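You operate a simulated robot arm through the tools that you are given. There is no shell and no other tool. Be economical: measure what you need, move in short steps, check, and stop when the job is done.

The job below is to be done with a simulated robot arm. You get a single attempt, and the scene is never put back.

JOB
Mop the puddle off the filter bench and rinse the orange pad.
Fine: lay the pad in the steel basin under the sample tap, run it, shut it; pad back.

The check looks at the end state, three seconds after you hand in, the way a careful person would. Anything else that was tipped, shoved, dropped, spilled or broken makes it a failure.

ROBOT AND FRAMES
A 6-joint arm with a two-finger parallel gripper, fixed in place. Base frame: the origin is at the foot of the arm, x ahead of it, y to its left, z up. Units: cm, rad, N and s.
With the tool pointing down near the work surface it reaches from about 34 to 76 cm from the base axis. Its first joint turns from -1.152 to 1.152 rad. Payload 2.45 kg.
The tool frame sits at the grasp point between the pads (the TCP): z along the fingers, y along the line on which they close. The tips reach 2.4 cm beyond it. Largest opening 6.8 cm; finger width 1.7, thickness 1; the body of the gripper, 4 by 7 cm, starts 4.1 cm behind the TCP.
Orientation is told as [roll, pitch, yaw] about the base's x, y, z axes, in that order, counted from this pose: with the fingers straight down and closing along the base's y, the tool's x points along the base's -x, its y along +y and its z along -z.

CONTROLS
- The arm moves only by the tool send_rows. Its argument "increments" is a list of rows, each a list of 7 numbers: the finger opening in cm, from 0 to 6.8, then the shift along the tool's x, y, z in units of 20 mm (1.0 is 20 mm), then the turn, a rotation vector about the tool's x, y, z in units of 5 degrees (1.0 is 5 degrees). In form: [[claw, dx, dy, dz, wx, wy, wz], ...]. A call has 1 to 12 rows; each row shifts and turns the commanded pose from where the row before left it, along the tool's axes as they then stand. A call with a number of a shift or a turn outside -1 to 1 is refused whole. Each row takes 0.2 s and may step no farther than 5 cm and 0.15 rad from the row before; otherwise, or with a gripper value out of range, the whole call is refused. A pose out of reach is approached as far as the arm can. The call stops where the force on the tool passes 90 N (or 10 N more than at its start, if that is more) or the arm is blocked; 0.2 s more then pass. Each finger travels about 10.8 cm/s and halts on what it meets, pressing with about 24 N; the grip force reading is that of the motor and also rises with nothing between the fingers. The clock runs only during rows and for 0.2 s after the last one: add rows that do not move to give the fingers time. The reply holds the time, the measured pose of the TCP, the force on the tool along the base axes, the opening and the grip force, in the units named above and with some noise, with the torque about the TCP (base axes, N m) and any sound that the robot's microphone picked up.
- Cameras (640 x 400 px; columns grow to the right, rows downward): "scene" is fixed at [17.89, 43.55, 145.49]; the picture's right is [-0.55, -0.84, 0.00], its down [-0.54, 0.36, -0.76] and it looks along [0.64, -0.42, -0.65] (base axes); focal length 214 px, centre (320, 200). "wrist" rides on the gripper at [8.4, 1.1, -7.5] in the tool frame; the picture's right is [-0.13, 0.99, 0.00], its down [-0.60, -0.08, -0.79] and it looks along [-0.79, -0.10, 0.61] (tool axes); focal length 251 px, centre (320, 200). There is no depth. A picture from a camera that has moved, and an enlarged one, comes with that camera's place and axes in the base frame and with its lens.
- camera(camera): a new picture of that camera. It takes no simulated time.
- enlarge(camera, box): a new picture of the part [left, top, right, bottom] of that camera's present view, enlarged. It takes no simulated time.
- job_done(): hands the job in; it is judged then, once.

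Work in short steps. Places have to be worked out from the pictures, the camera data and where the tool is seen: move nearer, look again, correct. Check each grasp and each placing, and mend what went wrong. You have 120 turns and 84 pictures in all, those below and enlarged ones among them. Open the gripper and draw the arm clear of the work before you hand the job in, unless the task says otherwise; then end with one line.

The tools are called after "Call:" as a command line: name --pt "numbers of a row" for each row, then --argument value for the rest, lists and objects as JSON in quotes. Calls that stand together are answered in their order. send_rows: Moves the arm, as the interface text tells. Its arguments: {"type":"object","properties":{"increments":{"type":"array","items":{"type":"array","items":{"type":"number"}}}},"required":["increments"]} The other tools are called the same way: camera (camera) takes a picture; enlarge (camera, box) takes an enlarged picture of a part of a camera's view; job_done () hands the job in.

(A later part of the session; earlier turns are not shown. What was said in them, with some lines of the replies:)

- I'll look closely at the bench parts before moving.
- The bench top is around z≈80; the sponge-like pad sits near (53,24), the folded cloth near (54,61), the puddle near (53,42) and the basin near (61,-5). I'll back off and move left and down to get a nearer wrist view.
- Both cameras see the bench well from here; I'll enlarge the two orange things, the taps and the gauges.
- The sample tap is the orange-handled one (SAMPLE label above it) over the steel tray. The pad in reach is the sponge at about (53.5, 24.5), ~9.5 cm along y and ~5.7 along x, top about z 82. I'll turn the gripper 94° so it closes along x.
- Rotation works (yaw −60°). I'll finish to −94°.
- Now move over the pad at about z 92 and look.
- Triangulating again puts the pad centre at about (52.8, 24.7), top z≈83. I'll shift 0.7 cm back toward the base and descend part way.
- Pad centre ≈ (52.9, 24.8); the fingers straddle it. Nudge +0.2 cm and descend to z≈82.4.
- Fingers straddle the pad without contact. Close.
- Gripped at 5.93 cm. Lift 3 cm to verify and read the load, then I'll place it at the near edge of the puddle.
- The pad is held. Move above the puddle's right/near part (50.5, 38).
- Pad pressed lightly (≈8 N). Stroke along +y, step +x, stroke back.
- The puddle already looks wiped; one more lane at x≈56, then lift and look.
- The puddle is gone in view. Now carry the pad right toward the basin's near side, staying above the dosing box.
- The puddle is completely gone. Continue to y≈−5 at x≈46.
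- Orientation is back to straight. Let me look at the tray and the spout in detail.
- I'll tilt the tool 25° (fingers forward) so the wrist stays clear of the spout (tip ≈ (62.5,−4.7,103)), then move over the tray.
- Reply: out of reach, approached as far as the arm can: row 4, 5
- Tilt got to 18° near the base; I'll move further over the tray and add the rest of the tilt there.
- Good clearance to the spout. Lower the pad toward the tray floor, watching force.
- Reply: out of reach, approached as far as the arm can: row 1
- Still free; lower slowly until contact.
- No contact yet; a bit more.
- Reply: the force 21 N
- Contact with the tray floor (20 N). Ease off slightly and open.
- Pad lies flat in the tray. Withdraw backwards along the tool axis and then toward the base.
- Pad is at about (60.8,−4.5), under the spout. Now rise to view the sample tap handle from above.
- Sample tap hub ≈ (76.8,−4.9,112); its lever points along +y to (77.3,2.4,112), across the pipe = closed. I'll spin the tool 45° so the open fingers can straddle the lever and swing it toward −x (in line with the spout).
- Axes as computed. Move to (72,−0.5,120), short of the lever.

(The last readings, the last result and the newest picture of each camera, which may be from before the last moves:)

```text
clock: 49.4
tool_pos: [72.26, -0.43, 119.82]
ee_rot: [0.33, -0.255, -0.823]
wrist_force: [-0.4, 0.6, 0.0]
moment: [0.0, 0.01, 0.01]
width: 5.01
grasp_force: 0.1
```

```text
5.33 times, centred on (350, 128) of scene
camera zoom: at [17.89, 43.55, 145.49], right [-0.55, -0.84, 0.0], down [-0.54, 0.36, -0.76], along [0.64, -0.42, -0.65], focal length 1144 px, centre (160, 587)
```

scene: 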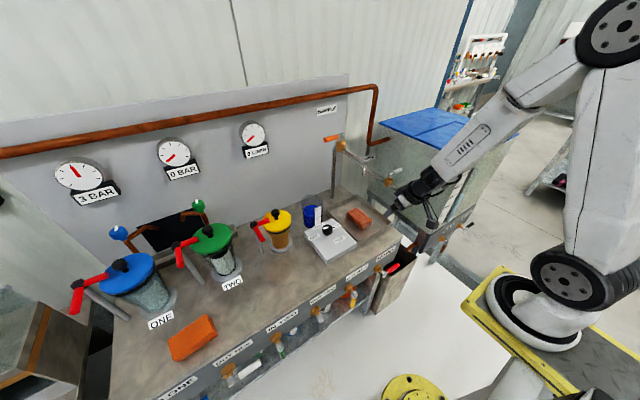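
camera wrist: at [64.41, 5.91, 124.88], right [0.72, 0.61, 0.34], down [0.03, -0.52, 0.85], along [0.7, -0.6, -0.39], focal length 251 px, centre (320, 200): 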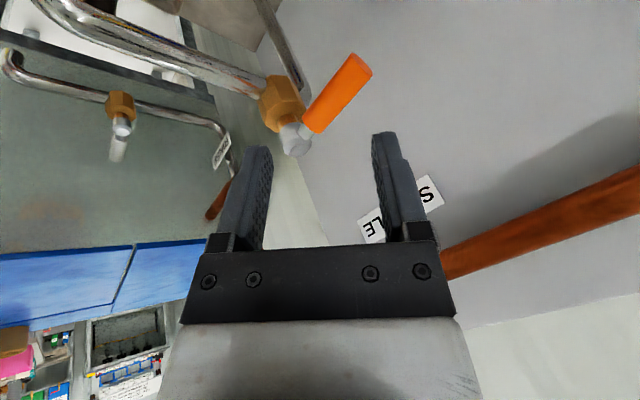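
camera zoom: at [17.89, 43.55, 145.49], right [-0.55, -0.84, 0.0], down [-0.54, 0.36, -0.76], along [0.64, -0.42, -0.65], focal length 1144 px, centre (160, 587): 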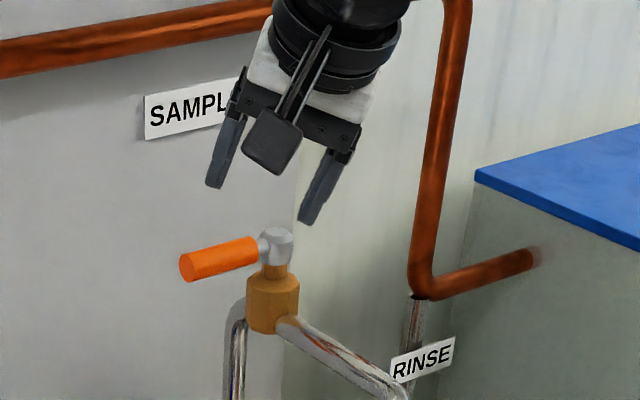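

Hub position confirmed. Line up on the tool axis and advance along it with fingers at 6.2 cm to straddle the lever.

Call:
send_rows --pt "6.2 -0.5 0.4 0.85 0 0 0" --pt "6.2 0 0 0.5 0 0 0" --pt "6.2 0 0 0.5 0 0 0" --pt "6.2 0 0 0.5 0 0 0" --pt "6.2 0 0 0.4 0 0 0" --pt "6.2 0 0 0 0 0 0"

Call:
camera --camera "wrist"

Call:
enlarge --camera "scene" --box '[300, 100, 396, 160]'

```text
clock: 50.8
tool_pos: [75.56, -0.49, 115.43]
ee_rot: [0.33, -0.257, -0.822]
wrist_force: [0.4, -0.1, -0.3]
moment: [-0.03, 0.0, 0.0]
width: 6.23
grasp_force: 0.0
```

```text
43 pictures are left
camera wrist: at [67.69, 5.85, 120.46], right [0.72, 0.61, 0.34], down [0.03, -0.52, 0.85], along [0.7, -0.6, -0.39], focal length 251 px, centre (320, 200)
```

wrist: 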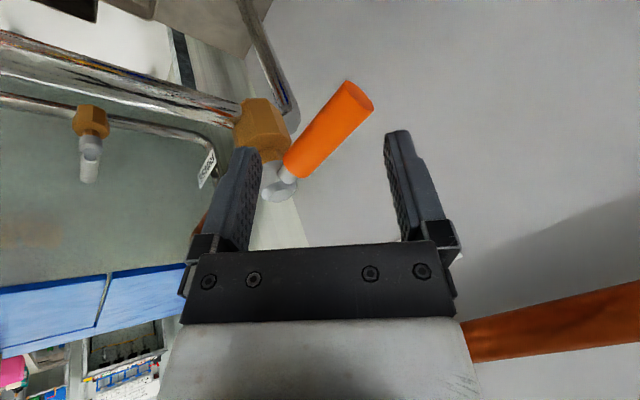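

```text
6.67 times, centred on (348, 130) of scene
camera zoom: at [17.89, 43.55, 145.49], right [-0.55, -0.84, 0.0], down [-0.54, 0.36, -0.76], along [0.64, -0.42, -0.65], focal length 1430 px, centre (133, 667)
```

zoom: 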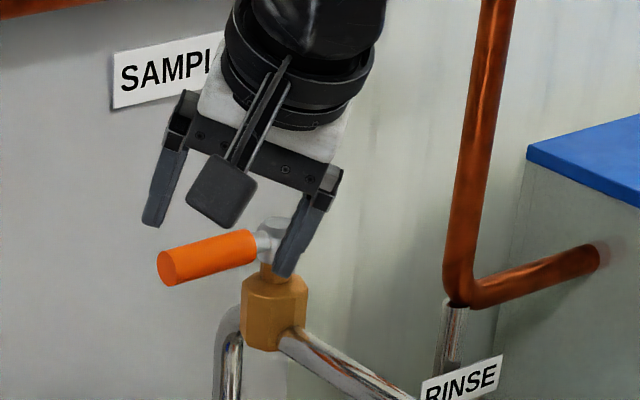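

D-finger passes in front of the hub, C-finger behind the lever. Advance the last 3.2 cm gently.

Call:
send_rows --pt "6.2 0 0 0.4 0 0 0" --pt "6.2 0 0 0.4 0 0 0" --pt "6.2 0 0 0.4 0 0 0" --pt "6.2 0 0 0.35 0 0 0" --pt "6.2 0 0 0 0 0 0"

Call:
camera --camera "wrist"

Call:
enlarge --camera "scene" --box '[300, 100, 396, 160]'

```text
clock: 52.0
tool_pos: [76.84, -0.39, 112.71]
ee_rot: [0.331, -0.257, -0.821]
wrist_force: [-1.2, 0.2, -0.1]
moment: [-0.02, 0.0, -0.01]
width: 6.21
grasp_force: 0.1
```

```text
41 pictures are left
camera wrist: at [68.95, 5.93, 117.72], right [0.72, 0.61, 0.34], down [0.03, -0.52, 0.85], along [0.7, -0.6, -0.39], focal length 251 px, centre (320, 200)
```

wrist: 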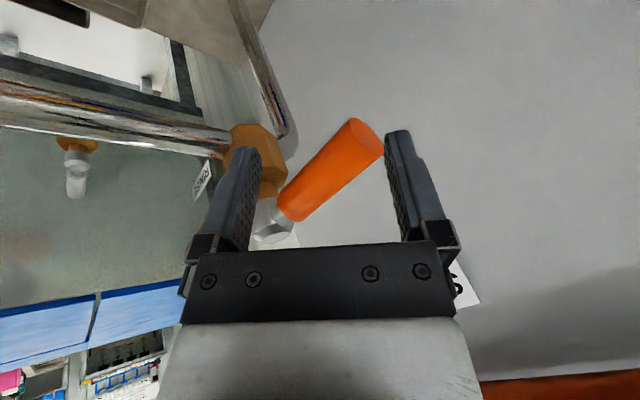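

```text
6.67 times, centred on (348, 130) of scene
camera zoom: at [17.89, 43.55, 145.49], right [-0.55, -0.84, 0.0], down [-0.54, 0.36, -0.76], along [0.64, -0.42, -0.65], focal length 1430 px, centre (133, 667)
```

zoom: 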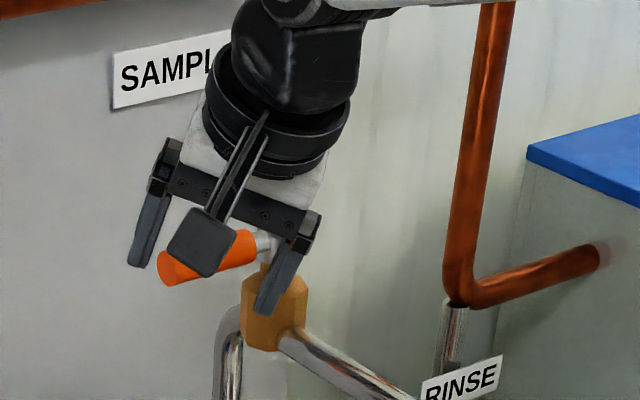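

Clear on both sides. Narrow to 5.2, shift slightly toward the hub and start swinging the lever.

Call:
send_rows --pt "5.2 -0.1 -0.19 0.13 0 0 0" --pt "5.2 0 0 0 0 0 0" --pt "5.2 0.44 -0.53 -0.3 0 0 0" --pt "5.2 0.25 -0.65 -0.29 0 0 0" --pt "5.2 0 0 0 0 0 0"

Call:
camera --camera "wrist"

Call:
enlarge --camera "scene" --box '[230, 100, 390, 200]'

```text
clock: 53.2
tool_pos: [73.81, -1.7, 112.48]
ee_rot: [0.33, -0.256, -0.822]
wrist_force: [1.6, 2.0, 0.6]
moment: [0.03, -0.01, -0.03]
width: 5.34
grasp_force: 0.8
```

```text
39 pictures are left
camera wrist: at [66.01, 4.74, 117.38], right [0.72, 0.61, 0.34], down [0.03, -0.52, 0.85], along [0.7, -0.6, -0.39], focal length 251 px, centre (320, 200)
```

wrist: 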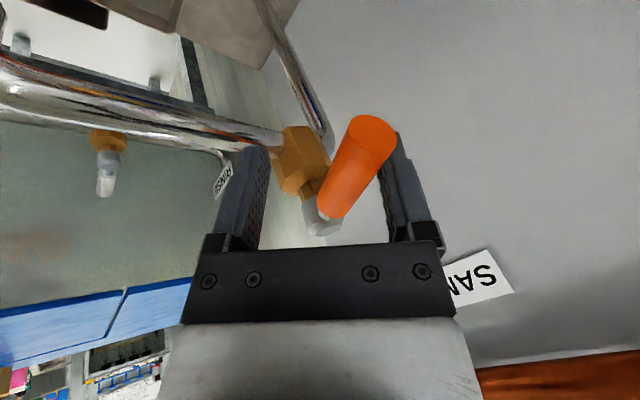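

```text
4.00 times, centred on (310, 150) of scene
camera zoom: at [17.89, 43.55, 145.49], right [-0.55, -0.84, 0.0], down [-0.54, 0.36, -0.76], along [0.64, -0.42, -0.65], focal length 858 px, centre (360, 400)
```

zoom: 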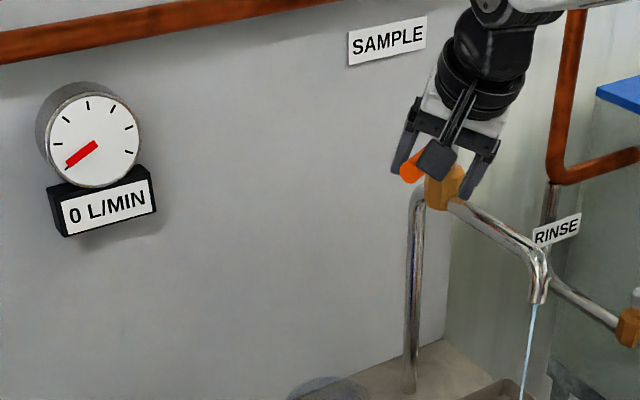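

Water is running already. Check where the stream lands.

Call:
enlarge --camera "scene" --box '[310, 150, 406, 240]'

Call:
send_rows --pt "5.2 0.05 -0.75 -0.27 0 0 0" --pt "5.2 -0.24 -0.79 -0.2 0 0 0" --pt "5.2 -0.3 -0.3 -0.05 0 0 0" --pt "5.2 0 0 0 0 0 0"

Call:
enlarge --camera "scene" --box '[230, 100, 406, 240]'

```text
4.44 times, centred on (358, 195) of scene
camera zoom: at [17.89, 43.55, 145.49], right [-0.55, -0.84, 0.0], down [-0.54, 0.36, -0.76], along [0.64, -0.42, -0.65], focal length 953 px, centre (151, 222)
```

zoom: 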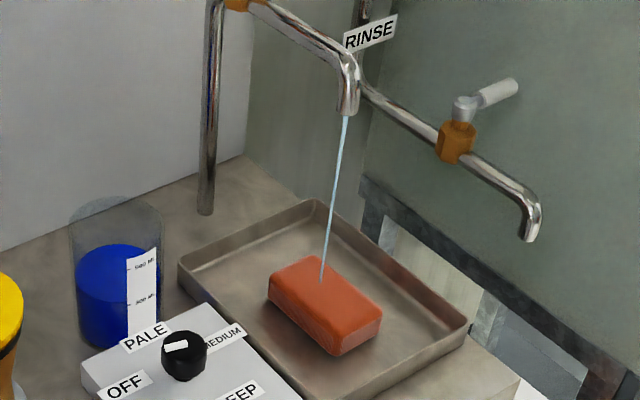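

```text
clock: 54.2
tool_pos: [71.66, -4.89, 112.41]
ee_rot: [0.331, -0.255, -0.821]
wrist_force: [0.1, 3.5, -0.1]
moment: [0.0, 0.0, 0.08]
width: 5.4
grasp_force: 0.9
```

```text
2.86 times, centred on (318, 170) of scene
camera zoom: at [17.88, 43.56, 145.49], right [-0.55, -0.84, 0.0], down [-0.54, 0.36, -0.76], along [0.64, -0.42, -0.65], focal length 613 px, centre (326, 286)
```

zoom: 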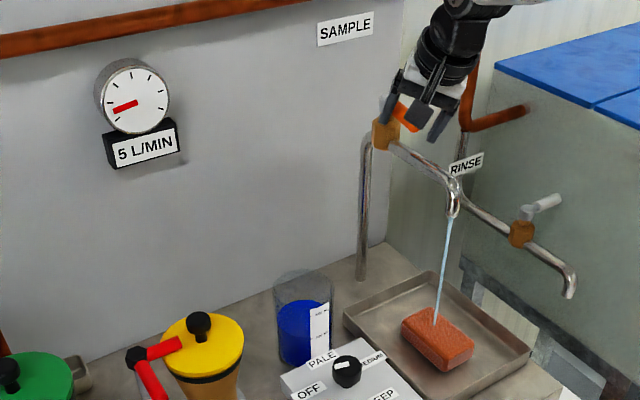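

5 L/min onto the pad. I'll let it run briefly, watching the tray doesn't fill up.

Call:
send_rows --pt "5.2 0 0 0 0 0 0" --pt "5.2 0 0 0 0 0 0" --pt "5.2 0 0 0 0 0 0" --pt "5.2 0 0 0 0 0 0" --pt "5.2 0 0 0 0 0 0"

Call:
enlarge --camera "scene" --box '[310, 170, 406, 240]'

```text
clock: 55.4
tool_pos: [71.67, -4.84, 112.36]
ee_rot: [0.329, -0.255, -0.823]
wrist_force: [0.3, 0.6, 0.9]
moment: [0.01, 0.04, 0.02]
width: 5.23
grasp_force: 0.8
```

```text
5.71 times, centred on (358, 205) of scene
camera zoom: at [17.89, 43.55, 145.49], right [-0.55, -0.84, 0.0], down [-0.54, 0.36, -0.76], along [0.64, -0.42, -0.65], focal length 1226 px, centre (103, 171)
```

zoom: 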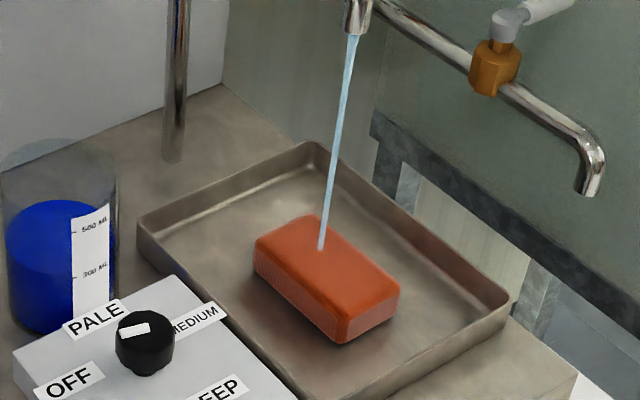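

No visible filling of the tray. Run about 2.5 s more.

Call:
send_rows --pt "5.2 0 0 0 0 0 0" --pt "5.2 0 0 0 0 0 0" --pt "5.2 0 0 0 0 0 0" --pt "5.2 0 0 0 0 0 0" --pt "5.2 0 0 0 0 0 0" --pt "5.2 0 0 0 0 0 0" --pt "5.2 0 0 0 0 0 0" --pt "5.2 0 0 0 0 0 0" --pt "5.2 0 0 0 0 0 0" --pt "5.2 0 0 0 0 0 0" --pt "5.2 0 0 0 0 0 0" --pt "5.2 0 0 0 0 0 0"

Call:
enlarge --camera "scene" --box '[310, 170, 406, 240]'

```text
clock: 58.0
tool_pos: [71.74, -4.94, 112.45]
ee_rot: [0.329, -0.255, -0.822]
wrist_force: [0.8, 0.6, 0.3]
moment: [0.0, -0.02, 0.03]
width: 5.19
grasp_force: 0.0
```

```text
5.71 times, centred on (358, 205) of scene
camera zoom: at [17.89, 43.55, 145.49], right [-0.55, -0.84, 0.0], down [-0.54, 0.36, -0.76], along [0.64, -0.42, -0.65], focal length 1226 px, centre (103, 171)
```

zoom: 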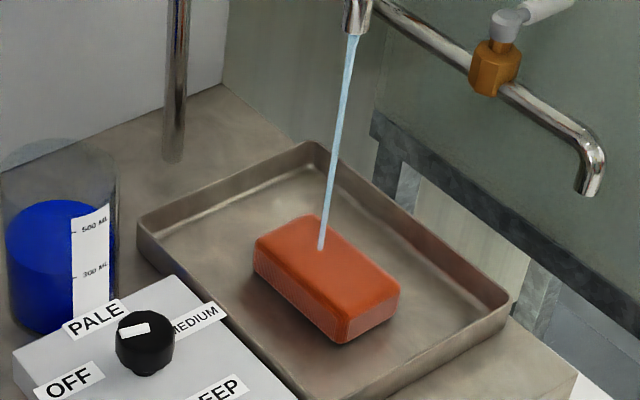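

Rinsed; give it two more seconds, then swing the lever back along the reverse arc to shut it.

Call:
send_rows --pt "5.2 0 0 0 0 0 0" --pt "5.2 0 0 0 0 0 0" --pt "5.2 0 0 0 0 0 0" --pt "5.2 0 0 0 0 0 0" --pt "5.2 0 0 0 0 0 0" --pt "5.2 0 0 0 0 0 0" --pt "5.2 0.3 0.3 0.05 0 0 0" --pt "5.2 0.24 0.79 0.2 0 0 0" --pt "5.2 -0.05 0.75 0.27 0 0 0" --pt "5.2 -0.25 0.65 0.29 0 0 0" --pt "5.2 -0.44 0.53 0.3 0 0 0" --pt "5.2 -0.16 0.16 0.1 0 0 0"

Call:
enlarge --camera "scene" --box '[230, 100, 406, 240]'

Call:
camera --camera "wrist"

```text
clock: 60.6
tool_pos: [77.15, -0.77, 112.25]
ee_rot: [0.328, -0.254, -0.822]
wrist_force: [-6.4, -2.3, -3.6]
moment: [0.08, -0.1, -0.11]
width: 5.71
grasp_force: 3.0
```

```text
2.86 times, centred on (318, 170) of scene
camera zoom: at [17.88, 43.54, 145.5], right [-0.55, -0.84, 0.0], down [-0.54, 0.36, -0.76], along [0.64, -0.42, -0.65], focal length 613 px, centre (326, 286)
```

zoom: 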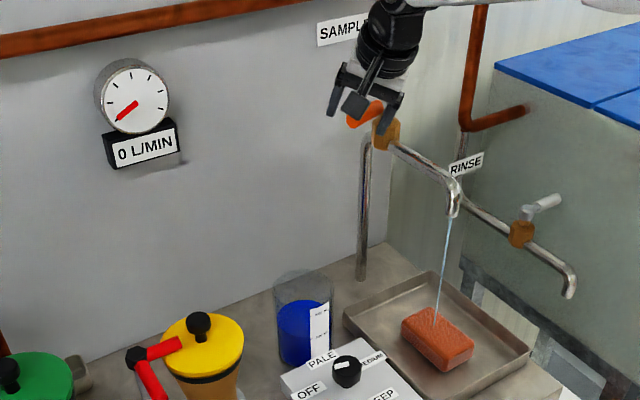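

```text
32 pictures are left
camera wrist: at [69.3, 5.57, 117.31], right [0.72, 0.61, 0.34], down [0.03, -0.52, 0.85], along [0.7, -0.6, -0.39], focal length 251 px, centre (320, 200)
```

wrist: 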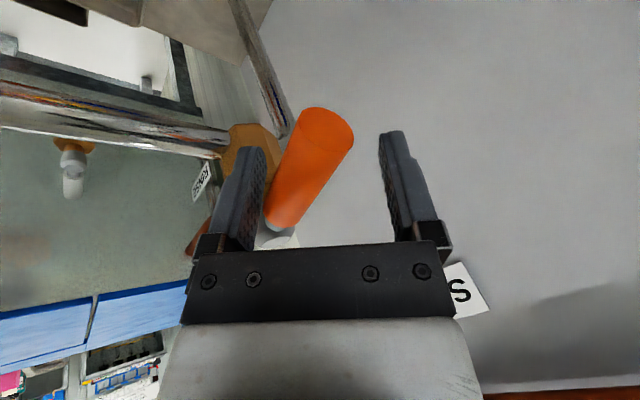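

Almost shut, thin stream left. Push the lever a bit further toward +x.

Call:
send_rows --pt "5.2 -0.17 0.16 0.1 0 0 0" --pt "5.2 -0.17 0.16 0.1 0 0 0" --pt "5.2 -0.17 0.16 0.1 0 0 0" --pt "5.2 0 0 0 0 0 0"

Call:
enlarge --camera "scene" --box '[310, 110, 406, 240]'

```text
clock: 61.6
tool_pos: [78.81, -0.79, 112.29]
ee_rot: [0.327, -0.256, -0.823]
wrist_force: [-13.3, -11.4, -2.8]
moment: [0.2, 0.04, -0.03]
width: 6.57
grasp_force: 8.7
```

```text
3.08 times, centred on (358, 175) of scene
camera zoom: at [17.85, 43.51, 145.51], right [-0.55, -0.84, 0.0], down [-0.54, 0.36, -0.76], along [0.64, -0.42, -0.65], focal length 660 px, centre (203, 277)
```

zoom: 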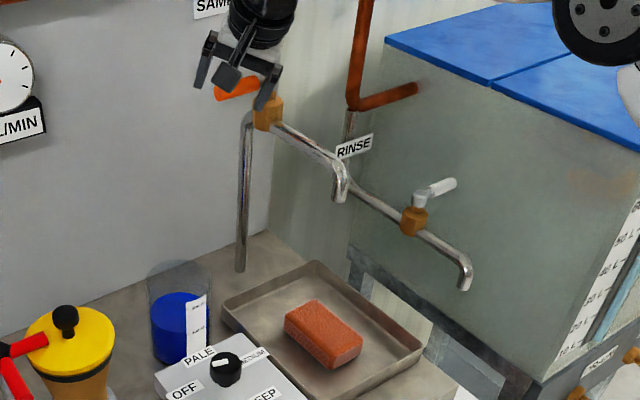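

The flow has stopped. Open slightly, back off to neutral and withdraw along the tool axis.

Call:
send_rows --pt "6.3 0.28 -0.2 -0.15 0 0 0" --pt "6.3 0.28 -0.2 -0.15 0 0 0" --pt "6.3 0 0 0 0 0 0" --pt "6.3 0 0 -0.5 0 0 0" --pt "6.3 0 0 -1 0 0 0" --pt "6.3 0 0 -1 0 0 0" --pt "6.3 0 0 -1 0 0 0" --pt "6.3 0 0 -1 0 0 0" --pt "6.3 0 0 0 0 0 0"

Call:
enlarge --camera "scene" --box '[230, 100, 406, 240]'

Call:
camera --camera "wrist"

```text
clock: 63.6
tool_pos: [73.67, -1.21, 120.7]
ee_rot: [0.33, -0.255, -0.821]
wrist_force: [0.1, -0.4, 0.5]
moment: [-0.02, -0.02, 0.03]
width: 6.28
grasp_force: 0.1
```

```text
2.86 times, centred on (318, 170) of scene
camera zoom: at [17.89, 43.55, 145.49], right [-0.55, -0.84, 0.0], down [-0.54, 0.36, -0.76], along [0.64, -0.42, -0.65], focal length 613 px, centre (326, 286)
```

zoom: 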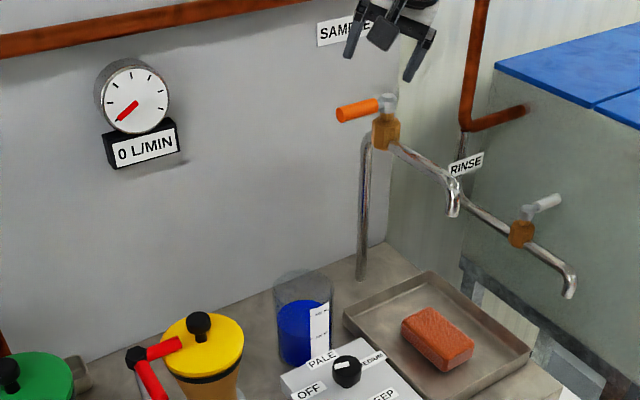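

```text
29 pictures are left
camera wrist: at [65.79, 5.22, 125.63], right [0.72, 0.61, 0.34], down [0.03, -0.52, 0.85], along [0.7, -0.6, -0.39], focal length 251 px, centre (320, 200)
```

wrist: 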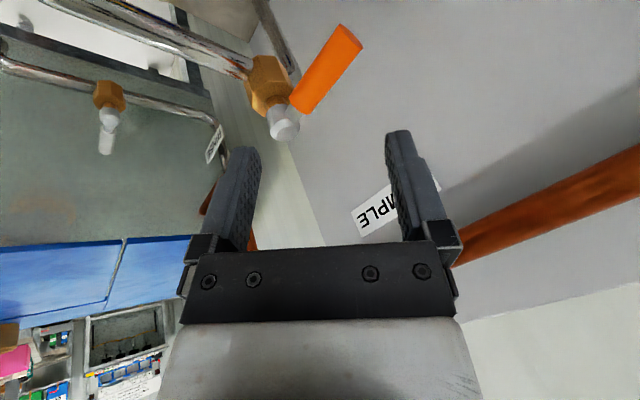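

Tap is shut and the lever is back as it was. Retreat toward the base and spin the tool back.

Call:
send_rows --pt "6.8 0.55 -0.945 -0.73 0 0 0" --pt "6.8 0.55 -0.945 -0.73 0 0 0" --pt "6.8 0.55 -0.945 -0.73 0 0 0" --pt "6.8 0.55 -0.945 -0.73 0 0 0" --pt "6.8 0.55 -0.945 -0.73 0 0 0" --pt "6.8 0.55 -0.945 -0.73 0 0 0" --pt "6.8 0.55 -0.945 -0.73 0 0 0" --pt "6.8 0.55 -0.945 -0.73 0 0 0" --pt "6.8 0.55 -0.945 -0.73 0 0 0" --pt "6.8 0.55 -0.945 -0.73 0 0 0"

Call:
send_rows --pt "6.8 0 0 0 0 0 -1" --pt "6.8 0 0 0 0 0 -1" --pt "6.8 0 0 0 0 0 -1" --pt "6.8 0 0 0 0 0 -1" --pt "6.8 0 0 0 0 0 -1" --pt "6.8 0 0 0 0 0 -1" --pt "6.8 0 0 0 0 0 -1" --pt "6.8 0 0 0 0 0 -1" --pt "6.8 0 0 0 0 0 -1" --pt "6.8 0 0 0 0 0 0"

```text
clock: 65.8
tool_pos: [48.4, -7.04, 125.23]
ee_rot: [0.33, -0.253, -0.821]
wrist_force: [-0.3, -0.3, -0.7]
moment: [0.02, -0.01, 0.0]
width: 6.8
grasp_force: 0.1
```

```text
clock: 68.0
tool_pos: [48.48, -7.09, 125.19]
ee_rot: [0.048, -0.411, -0.002]
wrist_force: [0.2, -0.5, 0.6]
moment: [0.04, 0.02, 0.02]
width: 6.78
grasp_force: 0.0
```

Descend in front of the tray and look at the pad.

Call:
send_rows --pt "6.8 0.43 0 1 0 0 0" --pt "6.8 0.43 0 1 0 0 0" --pt "6.8 0.43 0 1 0 0 0" --pt "6.8 0.43 0 1 0 0 0" --pt "6.8 0.43 0 1 0 0 0" --pt "6.8 0.43 0 1 0 0 0" --pt "6.8 0.43 0 1 0 0 0" --pt "6.8 0.43 0 1 0 0 0" --pt "6.8 0.43 0 1 0 0 0" --pt "6.8 0.43 0 1 0 0 0" --pt "6.8 0.43 0 1 0 0 0" --pt "6.8 0.43 0 1 0 0 0"

Call:
camera --camera "wrist"

Call:
enlarge --camera "scene" --box '[310, 170, 406, 240]'

```text
clock: 70.6
tool_pos: [48.48, -6.17, 99.14]
ee_rot: [0.044, -0.412, -0.004]
wrist_force: [0.4, 0.0, 0.0]
moment: [-0.02, 0.0, 0.02]
width: 6.81
grasp_force: 0.0
```

```text
28 pictures are left
camera wrist: at [37.84, -5.36, 102.54], right [0.1, 0.99, 0.09], down [0.24, -0.12, 0.96], along [0.97, -0.08, -0.25], focal length 251 px, centre (320, 200)
```

wrist: 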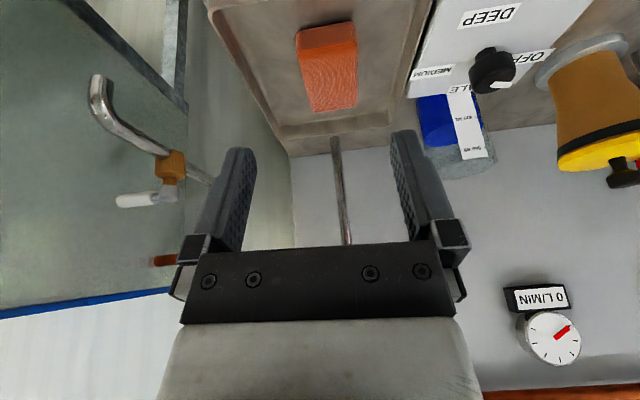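

```text
5.71 times, centred on (358, 205) of scene
camera zoom: at [17.89, 43.55, 145.49], right [-0.55, -0.84, 0.0], down [-0.54, 0.36, -0.76], along [0.64, -0.42, -0.65], focal length 1226 px, centre (103, 171)
```

zoom: 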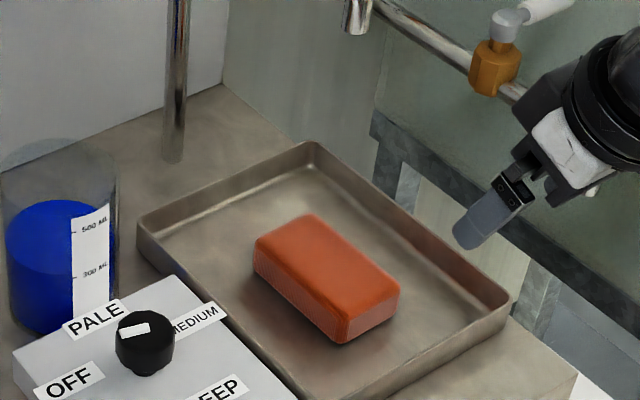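

The gripper orientation matches the release pose, so I retrace the withdrawal path back to straddle the pad, stopping ~3 cm short.

Call:
send_rows --pt "6.8 0 0.05 1 0 0 0" --pt "6.8 0 0.05 1 0 0 0" --pt "6.8 0 0.05 1 0 0 0" --pt "6.8 -0.5 0.04 1 0 0 0" --pt "6.8 -1 0 1 0 0 0" --pt "6.8 -0.76 0 1 0 0 0" --pt "6.8 -0.2 0 1 0 0 0" --pt "6.8 0 0 0.8 0 0 0" --pt "6.8 0 0 0 0 0 0"

Call:
camera --camera "wrist"

Call:
enlarge --camera "scene" --box '[310, 170, 406, 240]'

```text
clock: 72.6
tool_pos: [59.5, -5.02, 86.81]
ee_rot: [0.046, -0.412, -0.004]
wrist_force: [0.2, 0.1, 0.3]
moment: [0.0, 0.0, -0.03]
width: 6.79
grasp_force: 0.1
```

```text
26 pictures are left
camera wrist: at [48.73, -4.23, 90.35], right [0.1, 0.99, 0.09], down [0.24, -0.12, 0.96], along [0.97, -0.08, -0.25], focal length 251 px, centre (320, 200)
```

wrist: 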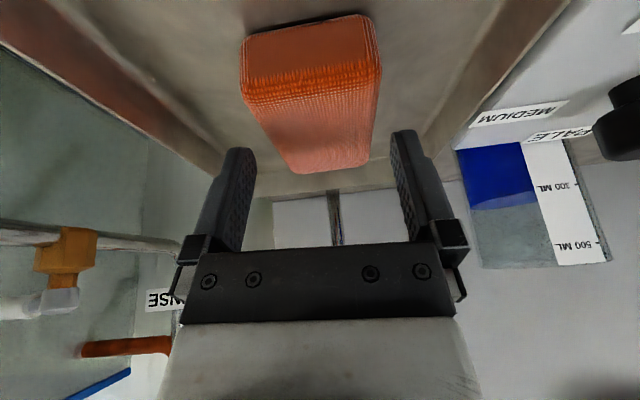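

```text
5.71 times, centred on (358, 205) of scene
camera zoom: at [17.89, 43.55, 145.49], right [-0.55, -0.84, 0.0], down [-0.54, 0.36, -0.76], along [0.64, -0.42, -0.65], focal length 1226 px, centre (103, 171)
```

zoom: 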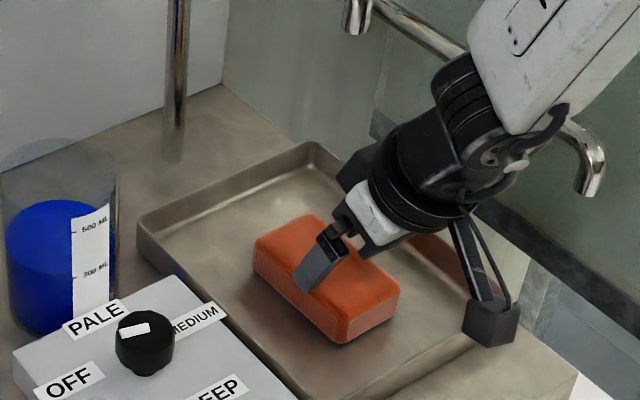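

Pad is centred between the fingers (centre y≈−4.7). Advance 4.2 cm and close.

Call:
send_rows --pt "6.8 0 0.03 0.6 0 0 0" --pt "6.8 0 0 0.6 0 0 0" --pt "6.8 0 0 0.5 0 0 0" --pt "6.8 0 0 0.4 0 0 0" --pt "6.8 0 0 0 0 0 0" --pt "5 0 0 0 0 0 0" --pt "3.5 0 0 0 0 0 0" --pt "3.5 0 0 0 0 0 0" --pt "3.5 0 0 0 0 0 0"

Call:
enlarge --camera "scene" --box '[310, 170, 406, 240]'

```text
clock: 74.6
tool_pos: [61.1, -4.75, 83.09]
ee_rot: [0.048, -0.414, -0.004]
wrist_force: [2.2, -2.7, 6.3]
moment: [-0.29, -0.12, 0.04]
width: 6.01
grasp_force: 23.6
```

```text
5.71 times, centred on (358, 205) of scene
camera zoom: at [17.88, 43.55, 145.49], right [-0.55, -0.84, 0.0], down [-0.54, 0.36, -0.76], along [0.64, -0.42, -0.65], focal length 1226 px, centre (103, 171)
```

zoom: 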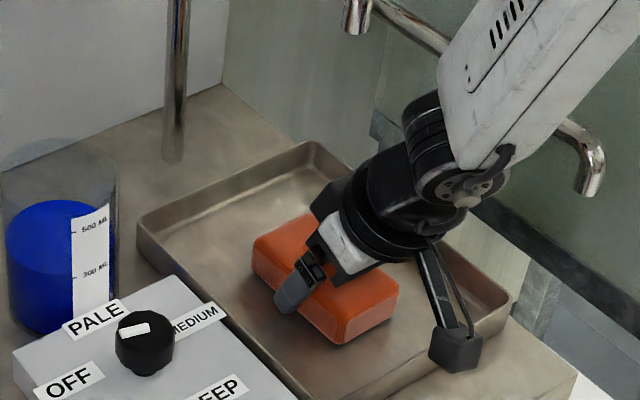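

Gripped at 6.0 cm. Lift straight up about 5 cm and check.

Call:
send_rows --pt "3.5 -0.2 0 -0.46 0 0 0" --pt "3.5 -0.33 0 -0.76 0 0 0" --pt "3.5 -0.33 0 -0.76 0 0 0" --pt "3.5 -0.13 0 -0.3 0 0 0" --pt "3.5 0 0 0 0 0 0" --pt "3.5 0 0 0 0 0 0" --pt "3.5 0 0 0 0 0 0" --pt "3.5 0 0 0 0 0 0"

Call:
camera --camera "scene"

Call:
camera --camera "wrist"

```text
clock: 76.4
tool_pos: [60.98, -4.95, 87.92]
ee_rot: [0.048, -0.412, -0.004]
wrist_force: [-0.6, 0.9, -1.0]
moment: [-0.01, -0.02, 0.01]
width: 6.0
grasp_force: 24.1
```

```text
23 pictures are left
```

scene: 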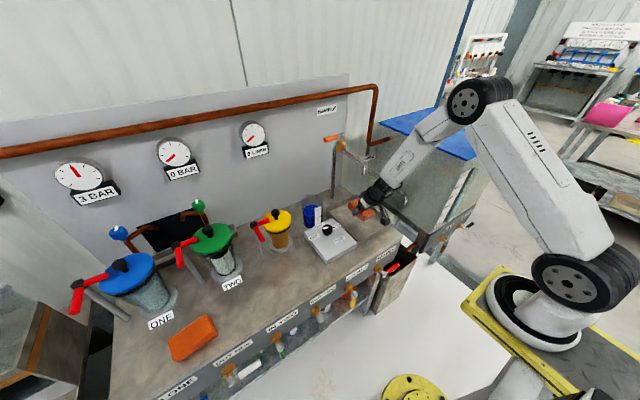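

```text
22 pictures are left
camera wrist: at [50.25, -4.22, 91.53], right [0.1, 0.99, 0.09], down [0.24, -0.12, 0.96], along [0.97, -0.08, -0.25], focal length 251 px, centre (320, 200)
```

wrist: 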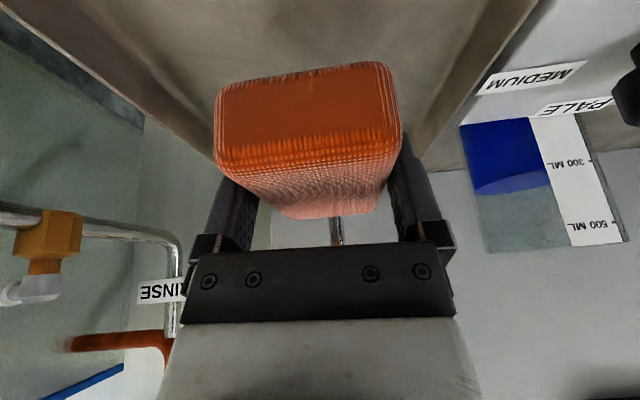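

Pad is held flat. Back out over the tray's front edge, rising.

Call:
send_rows --pt "3.5 0.44 0 -0.94 0 0 0" --pt "3.5 0.44 0 -0.94 0 0 0" --pt "3.5 0.44 0 -0.94 0 0 0" --pt "3.5 0.44 0 -0.94 0 0 0" --pt "3.5 0.44 0 -0.94 0 0 0" --pt "3.5 0.44 0 -0.94 0 0 0" --pt "3.5 0.44 0 -0.94 0 0 0" --pt "3.5 0.44 0 -0.94 0 0 0" --pt "3.5 0 0 0 0 0 0"

Call:
send_rows --pt "3.5 0 0 0 0.4 -0.045 0.915" --pt "3.5 0 0 0 0.4 -0.045 0.915" --pt "3.5 0 0 0 0.4 -0.045 0.915" --pt "3.5 0 0 0 0.4 -0.045 0.915" --pt "3.5 0 0 0 0.4 -0.045 0.915" --pt "3.5 0 0 0 0.4 -0.045 0.915" --pt "3.5 0 0 0 0.4 -0.045 0.915" --pt "3.5 0 0 0 0.4 -0.045 0.915" --pt "3.5 0 0 0 0.4 -0.045 0.915" --pt "3.5 0 0 0 0 0 0"

```text
clock: 78.4
tool_pos: [48.51, -5.77, 99.03]
ee_rot: [0.049, -0.412, -0.004]
wrist_force: [0.2, -0.8, 0.5]
moment: [0.01, 0.03, -0.01]
width: 5.94
grasp_force: 24.1
```

```text
clock: 80.6
tool_pos: [48.64, -5.62, 98.96]
ee_rot: [0.044, -0.406, -0.715]
wrist_force: [0.5, -0.1, -1.5]
moment: [-0.01, 0.01, 0.02]
width: 5.96
grasp_force: 23.6
out of reach, approached as far as the arm can: row 4
```

Mostly fine (one row clipped). Continue the yaw.

Call:
send_rows --pt "3.5 0 0 0 0.4 -0.045 0.915" --pt "3.5 0 0 0 0.4 -0.045 0.915" --pt "3.5 0 0 0 0.4 -0.045 0.915" --pt "3.5 0 0 0 0.4 -0.045 0.915" --pt "3.5 0 0 0 0.4 -0.045 0.915" --pt "3.5 0 0 0 0.4 -0.045 0.915" --pt "3.5 0 0 0 0.4 -0.045 0.915" --pt "3.5 0 0 0 0.4 -0.045 0.915" --pt "3.5 0 0 0 0.4 -0.045 0.915" --pt "3.5 0 0 0 0.4 -0.045 0.915" --pt "3.5 0 0 0 0 0 0"

```text
clock: 83.0
tool_pos: [48.55, -5.48, 98.86]
ee_rot: [0.04, -0.409, -1.585]
wrist_force: [-0.2, 0.8, -0.1]
moment: [0.01, 0.0, -0.01]
width: 5.95
grasp_force: 24.3
```

Finish the last 3° and travel to above the original pad place (x 53, TCP y 25.6).

Call:
send_rows --pt "3.5 0 0 0 0.25 -0.03 0.58" --pt "3.5 0.947 0.06 -0.272 0 0 0" --pt "3.5 0.947 0.06 -0.272 0 0 0" --pt "3.5 0.947 0.06 -0.272 0 0 0" --pt "3.5 0.947 0.06 -0.272 0 0 0" --pt "3.5 0.947 0.06 -0.272 0 0 0" --pt "3.5 0.947 0.06 -0.272 0 0 0" --pt "3.5 0.947 0.06 -0.272 0 0 0" --pt "3.5 0.947 0.06 -0.272 0 0 0" --pt "3.5 0 0 0 0 0 0"

Call:
send_rows --pt "3.5 0.947 0.06 -0.272 0 0 0" --pt "3.5 0.947 0.06 -0.272 0 0 0" --pt "3.5 0.947 0.06 -0.272 0 0 0" --pt "3.5 0.947 0.06 -0.272 0 0 0" --pt "3.5 0.947 0.06 -0.272 0 0 0" --pt "3.5 0.947 0.06 -0.272 0 0 0" --pt "3.5 0.947 0.06 -0.272 0 0 0" --pt "3.5 0.947 0.06 -0.272 0 0 0" --pt "3.5 0 0 0 0 0 0"

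Call:
camera --camera "scene"

Call:
camera --camera "wrist"

```text
clock: 85.2
tool_pos: [50.55, 10.14, 96.95]
ee_rot: [0.039, -0.41, -1.638]
wrist_force: [0.9, -0.1, -0.8]
moment: [-0.04, -0.01, -0.01]
width: 5.93
grasp_force: 24.4
```

```text
clock: 87.2
tool_pos: [52.31, 25.48, 94.7]
ee_rot: [0.04, -0.409, -1.638]
wrist_force: [-0.3, -0.6, -0.5]
moment: [-0.02, -0.03, 0.0]
width: 5.96
grasp_force: 23.7
```

```text
21 pictures are left
```

scene: 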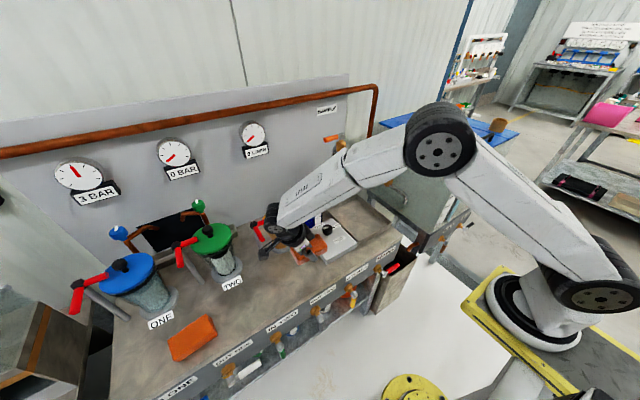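

```text
20 pictures are left
camera wrist: at [53.86, 36.04, 98.23], right [0.98, -0.17, 0.09], down [-0.13, -0.23, 0.96], along [-0.14, -0.96, -0.25], focal length 251 px, centre (320, 200)
```

wrist: 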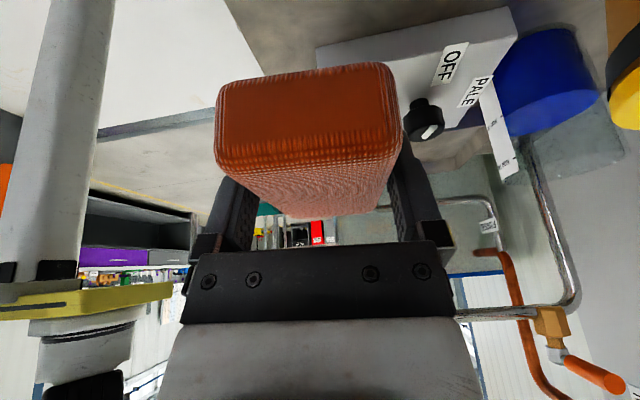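

Pad is level and clear of the box. Lower to about 2.5 cm above resting height and compare with the original picture.

Call:
send_rows --pt "3.5 0.366 0.02 0.706 0 0 0" --pt "3.5 0.366 0.02 0.706 0 0 0" --pt "3.5 0.366 0.02 0.706 0 0 0" --pt "3.5 0.366 0.02 0.706 0 0 0" --pt "3.5 0.366 0.02 0.706 0 0 0" --pt "3.5 0.366 0.02 0.706 0 0 0" --pt "3.5 0 0 0 0 0 0"

Call:
enlarge --camera "scene" --box '[260, 220, 360, 282]'

```text
clock: 88.8
tool_pos: [52.91, 25.91, 85.34]
ee_rot: [0.038, -0.41, -1.641]
wrist_force: [-0.4, 0.9, -0.1]
moment: [0.04, -0.01, 0.01]
width: 5.94
grasp_force: 24.3
```

```text
6.40 times, centred on (310, 251) of scene
camera zoom: at [17.89, 43.55, 145.49], right [-0.55, -0.84, 0.0], down [-0.54, 0.36, -0.76], along [0.64, -0.42, -0.65], focal length 1373 px, centre (384, -126)
```

zoom: 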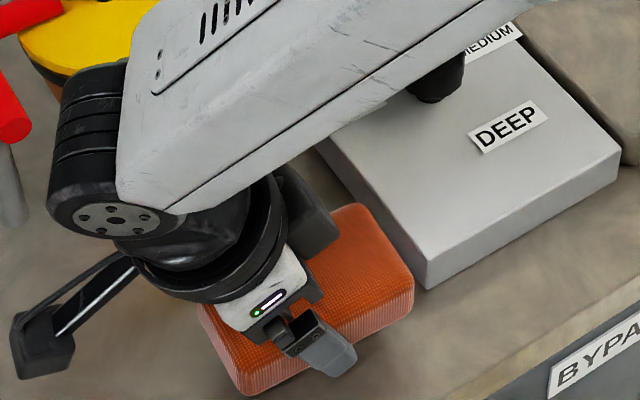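

Comparing corner positions with the original, the pad is ~1.25 cm too far left (+y). Correct and lower in small steps.

Call:
send_rows --pt "3.5 -0.3 0.06 0.12 0 0 0" --pt "3.5 -0.27 0.06 0.12 0 0 0" --pt "3.5 0.1 0 0.23 0 0 0" --pt "3.5 0.1 0 0.23 0 0 0" --pt "3.5 0.1 0 0.23 0 0 0" --pt "3.5 0 0 0 0 0 0"

Call:
enlarge --camera "scene" --box '[240, 200, 400, 300]'

```text
clock: 90.2
tool_pos: [53.17, 24.66, 83.97]
ee_rot: [0.04, -0.41, -1.64]
wrist_force: [0.8, 0.1, -0.9]
moment: [0.02, -0.01, -0.01]
width: 5.96
grasp_force: 24.0
```

```text
4.00 times, centred on (320, 250) of scene
camera zoom: at [17.89, 43.55, 145.49], right [-0.55, -0.84, 0.0], down [-0.54, 0.36, -0.76], along [0.64, -0.42, -0.65], focal length 858 px, centre (320, 0)
```

zoom: 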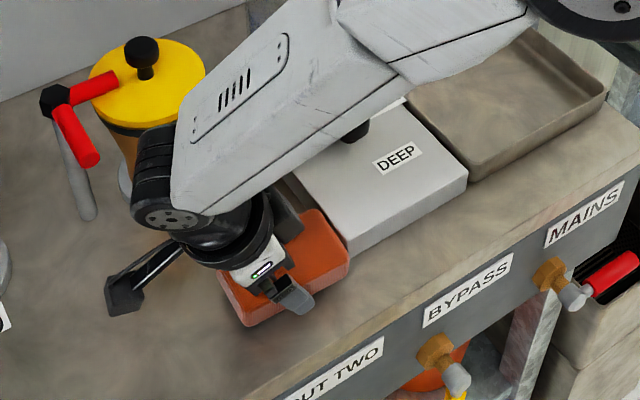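

Aligned well now with the original place. Continue down until contact.

Call:
send_rows --pt "3.5 0.08 0 0.18 0 0 0" --pt "3.5 0.08 0 0.18 0 0 0" --pt "3.5 0.06 0 0.14 0 0 0" --pt "3.5 0 0 0 0 0 0"

```text
clock: 91.2
tool_pos: [53.15, 24.69, 82.9]
ee_rot: [0.039, -0.408, -1.638]
wrist_force: [-0.2, 0.2, 0.5]
moment: [-0.11, 0.07, -0.01]
width: 5.96
grasp_force: 23.6
```

Call:
send_rows --pt "3.5 0.03 0 0.07 0 0 0" --pt "3.5 0.02 0 0.05 0 0 0" --pt "3.5 0 0 0 0 0 0"

```text
clock: 92.0
tool_pos: [53.29, 24.78, 82.66]
ee_rot: [0.042, -0.41, -1.64]
wrist_force: [-4.8, -3.6, 22.1]
moment: [-0.38, 0.79, 0.03]
width: 5.99
grasp_force: 23.8
```

Firm contact; release and withdraw along the tool axis.

Call:
send_rows --pt "3.5 -0.01 0 -0.05 0 0 0" --pt "5 0 0 0 0 0 0" --pt "6.8 0 0 0 0 0 0" --pt "6.8 0 0 0 0 0 0" --pt "6.8 0 0 -0.4 0 0 0" --pt "6.8 0 0 -0.6 0 0 0" --pt "6.8 0 0 -0.8 0 0 0" --pt "6.8 0 -0.5 -0.8 0 0 0" --pt "6.8 0 -1 -0.8 0 0 0" --pt "6.8 0 -1 -0.8 0 0 0" --pt "6.8 0 -0.5 -0.8 0 0 0"

Call:
camera --camera "scene"

Call:
camera --camera "wrist"

```text
clock: 94.4
tool_pos: [47.06, 29.12, 91.44]
ee_rot: [0.04, -0.409, -1.638]
wrist_force: [-0.6, -0.1, 0.4]
moment: [-0.01, 0.01, 0.01]
width: 6.79
grasp_force: 0.0
```

```text
17 pictures are left
```

scene: 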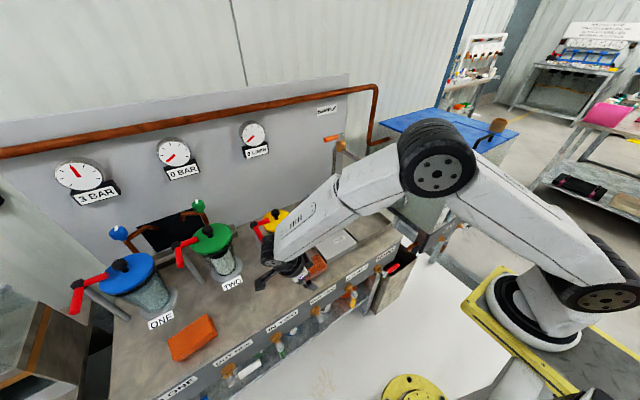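

```text
16 pictures are left
camera wrist: at [48.55, 39.72, 94.98], right [0.98, -0.17, 0.09], down [-0.13, -0.23, 0.96], along [-0.14, -0.96, -0.25], focal length 251 px, centre (320, 200)
```

wrist: 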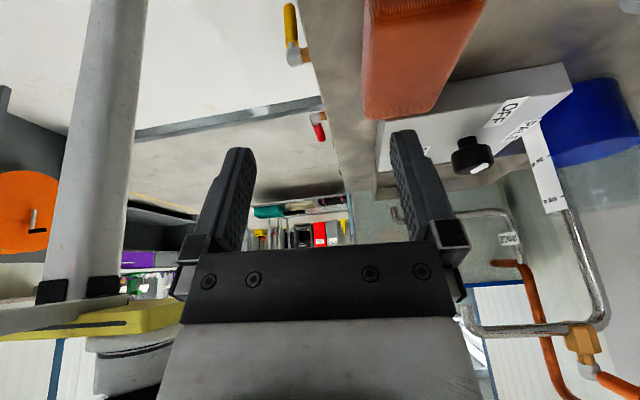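

Raise the arm clear and do a final inspection.

Call:
send_rows --pt "6.8 -0.43 -0.2 -1 0 0 0" --pt "6.8 -0.43 -0.2 -1 0 0 0" --pt "6.8 -0.43 -0.2 -1 0 0 0" --pt "6.8 -0.43 -0.2 -1 0 0 0" --pt "6.8 -0.43 -0.2 -1 0 0 0" --pt "6.8 -0.43 -0.2 -1 0 0 0" --pt "6.8 -0.43 -0.2 -1 0 0 0" --pt "6.8 -0.43 -0.2 -1 0 0 0" --pt "6.8 -0.43 -0.2 -1 0 0 0" --pt "6.8 -0.43 -0.2 -1 0 0 0"

Call:
camera --camera "scene"

Call:
enlarge --camera "scene" --box '[240, 200, 400, 300]'

```text
clock: 96.6
tool_pos: [42.23, 29.44, 113.28]
ee_rot: [0.041, -0.409, -1.639]
wrist_force: [1.3, 0.0, -0.2]
moment: [0.03, 0.01, -0.02]
width: 6.78
grasp_force: 0.1
```

```text
15 pictures are left
```

scene: 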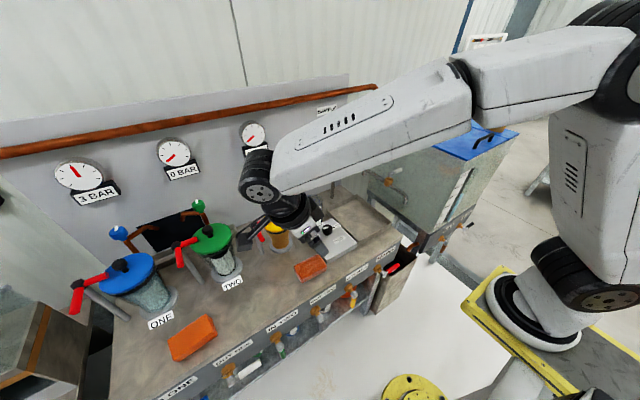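

```text
4.00 times, centred on (320, 250) of scene
camera zoom: at [17.88, 43.55, 145.49], right [-0.55, -0.84, 0.0], down [-0.54, 0.36, -0.76], along [0.64, -0.42, -0.65], focal length 858 px, centre (320, 0)
```

zoom: 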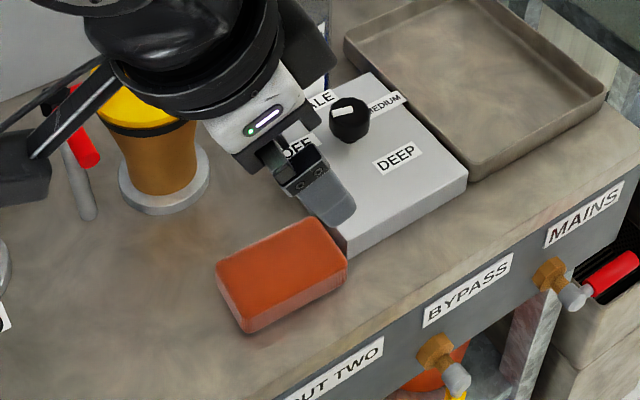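

The pad is back in its original spot and the bench is dry. One last move further clear and a look at the tap and puddle area.

Call:
send_rows --pt "6.8 -0.43 -0.2 -1 0 0 0" --pt "6.8 -0.43 -0.2 -1 0 0 0" --pt "6.8 -0.43 -0.2 -1 0 0 0" --pt "6.8 -0.43 -0.2 -1 0 0 0" --pt "6.8 0 0 0 0 0 0" --pt "6.8 0 0 0 0 0 0"

Call:
camera --camera "wrist"

Call:
enlarge --camera "scene" --box '[80, 200, 400, 400]'

```text
clock: 98.0
tool_pos: [40.41, 29.69, 121.82]
ee_rot: [0.04, -0.408, -1.639]
wrist_force: [-0.1, 1.0, 0.4]
moment: [-0.01, 0.0, -0.03]
width: 6.8
grasp_force: 0.1
```

```text
13 pictures are left
camera wrist: at [41.83, 40.2, 125.25], right [0.98, -0.17, 0.09], down [-0.13, -0.23, 0.96], along [-0.14, -0.96, -0.25], focal length 251 px, centre (320, 200)
```

wrist: 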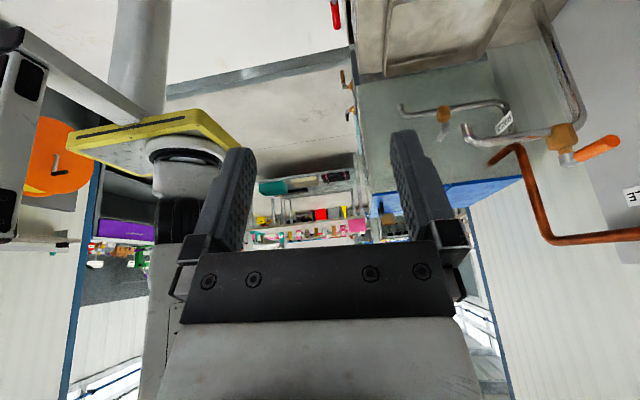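

```text
2.00 times, centred on (240, 300) of scene
camera zoom: at [17.89, 43.55, 145.49], right [-0.55, -0.84, 0.0], down [-0.54, 0.36, -0.76], along [0.64, -0.42, -0.65], focal length 429 px, centre (480, 0)
```

zoom: 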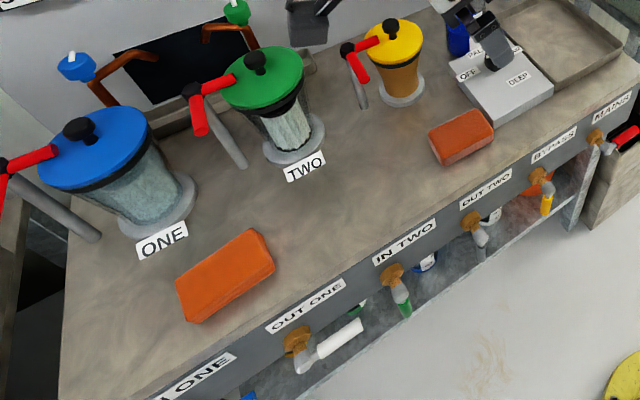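

The puddle is gone, the tap is shut with no drip, the pad is back in place, and the arm is clear with the gripper open. Handing in.

Call:
job_done

```text
The job is handed in.
```

I mopped up the puddle and rinsed the orange pad in the steel basin under the sample tap for about 6 s, then shut the tap and put the pad back where it was.
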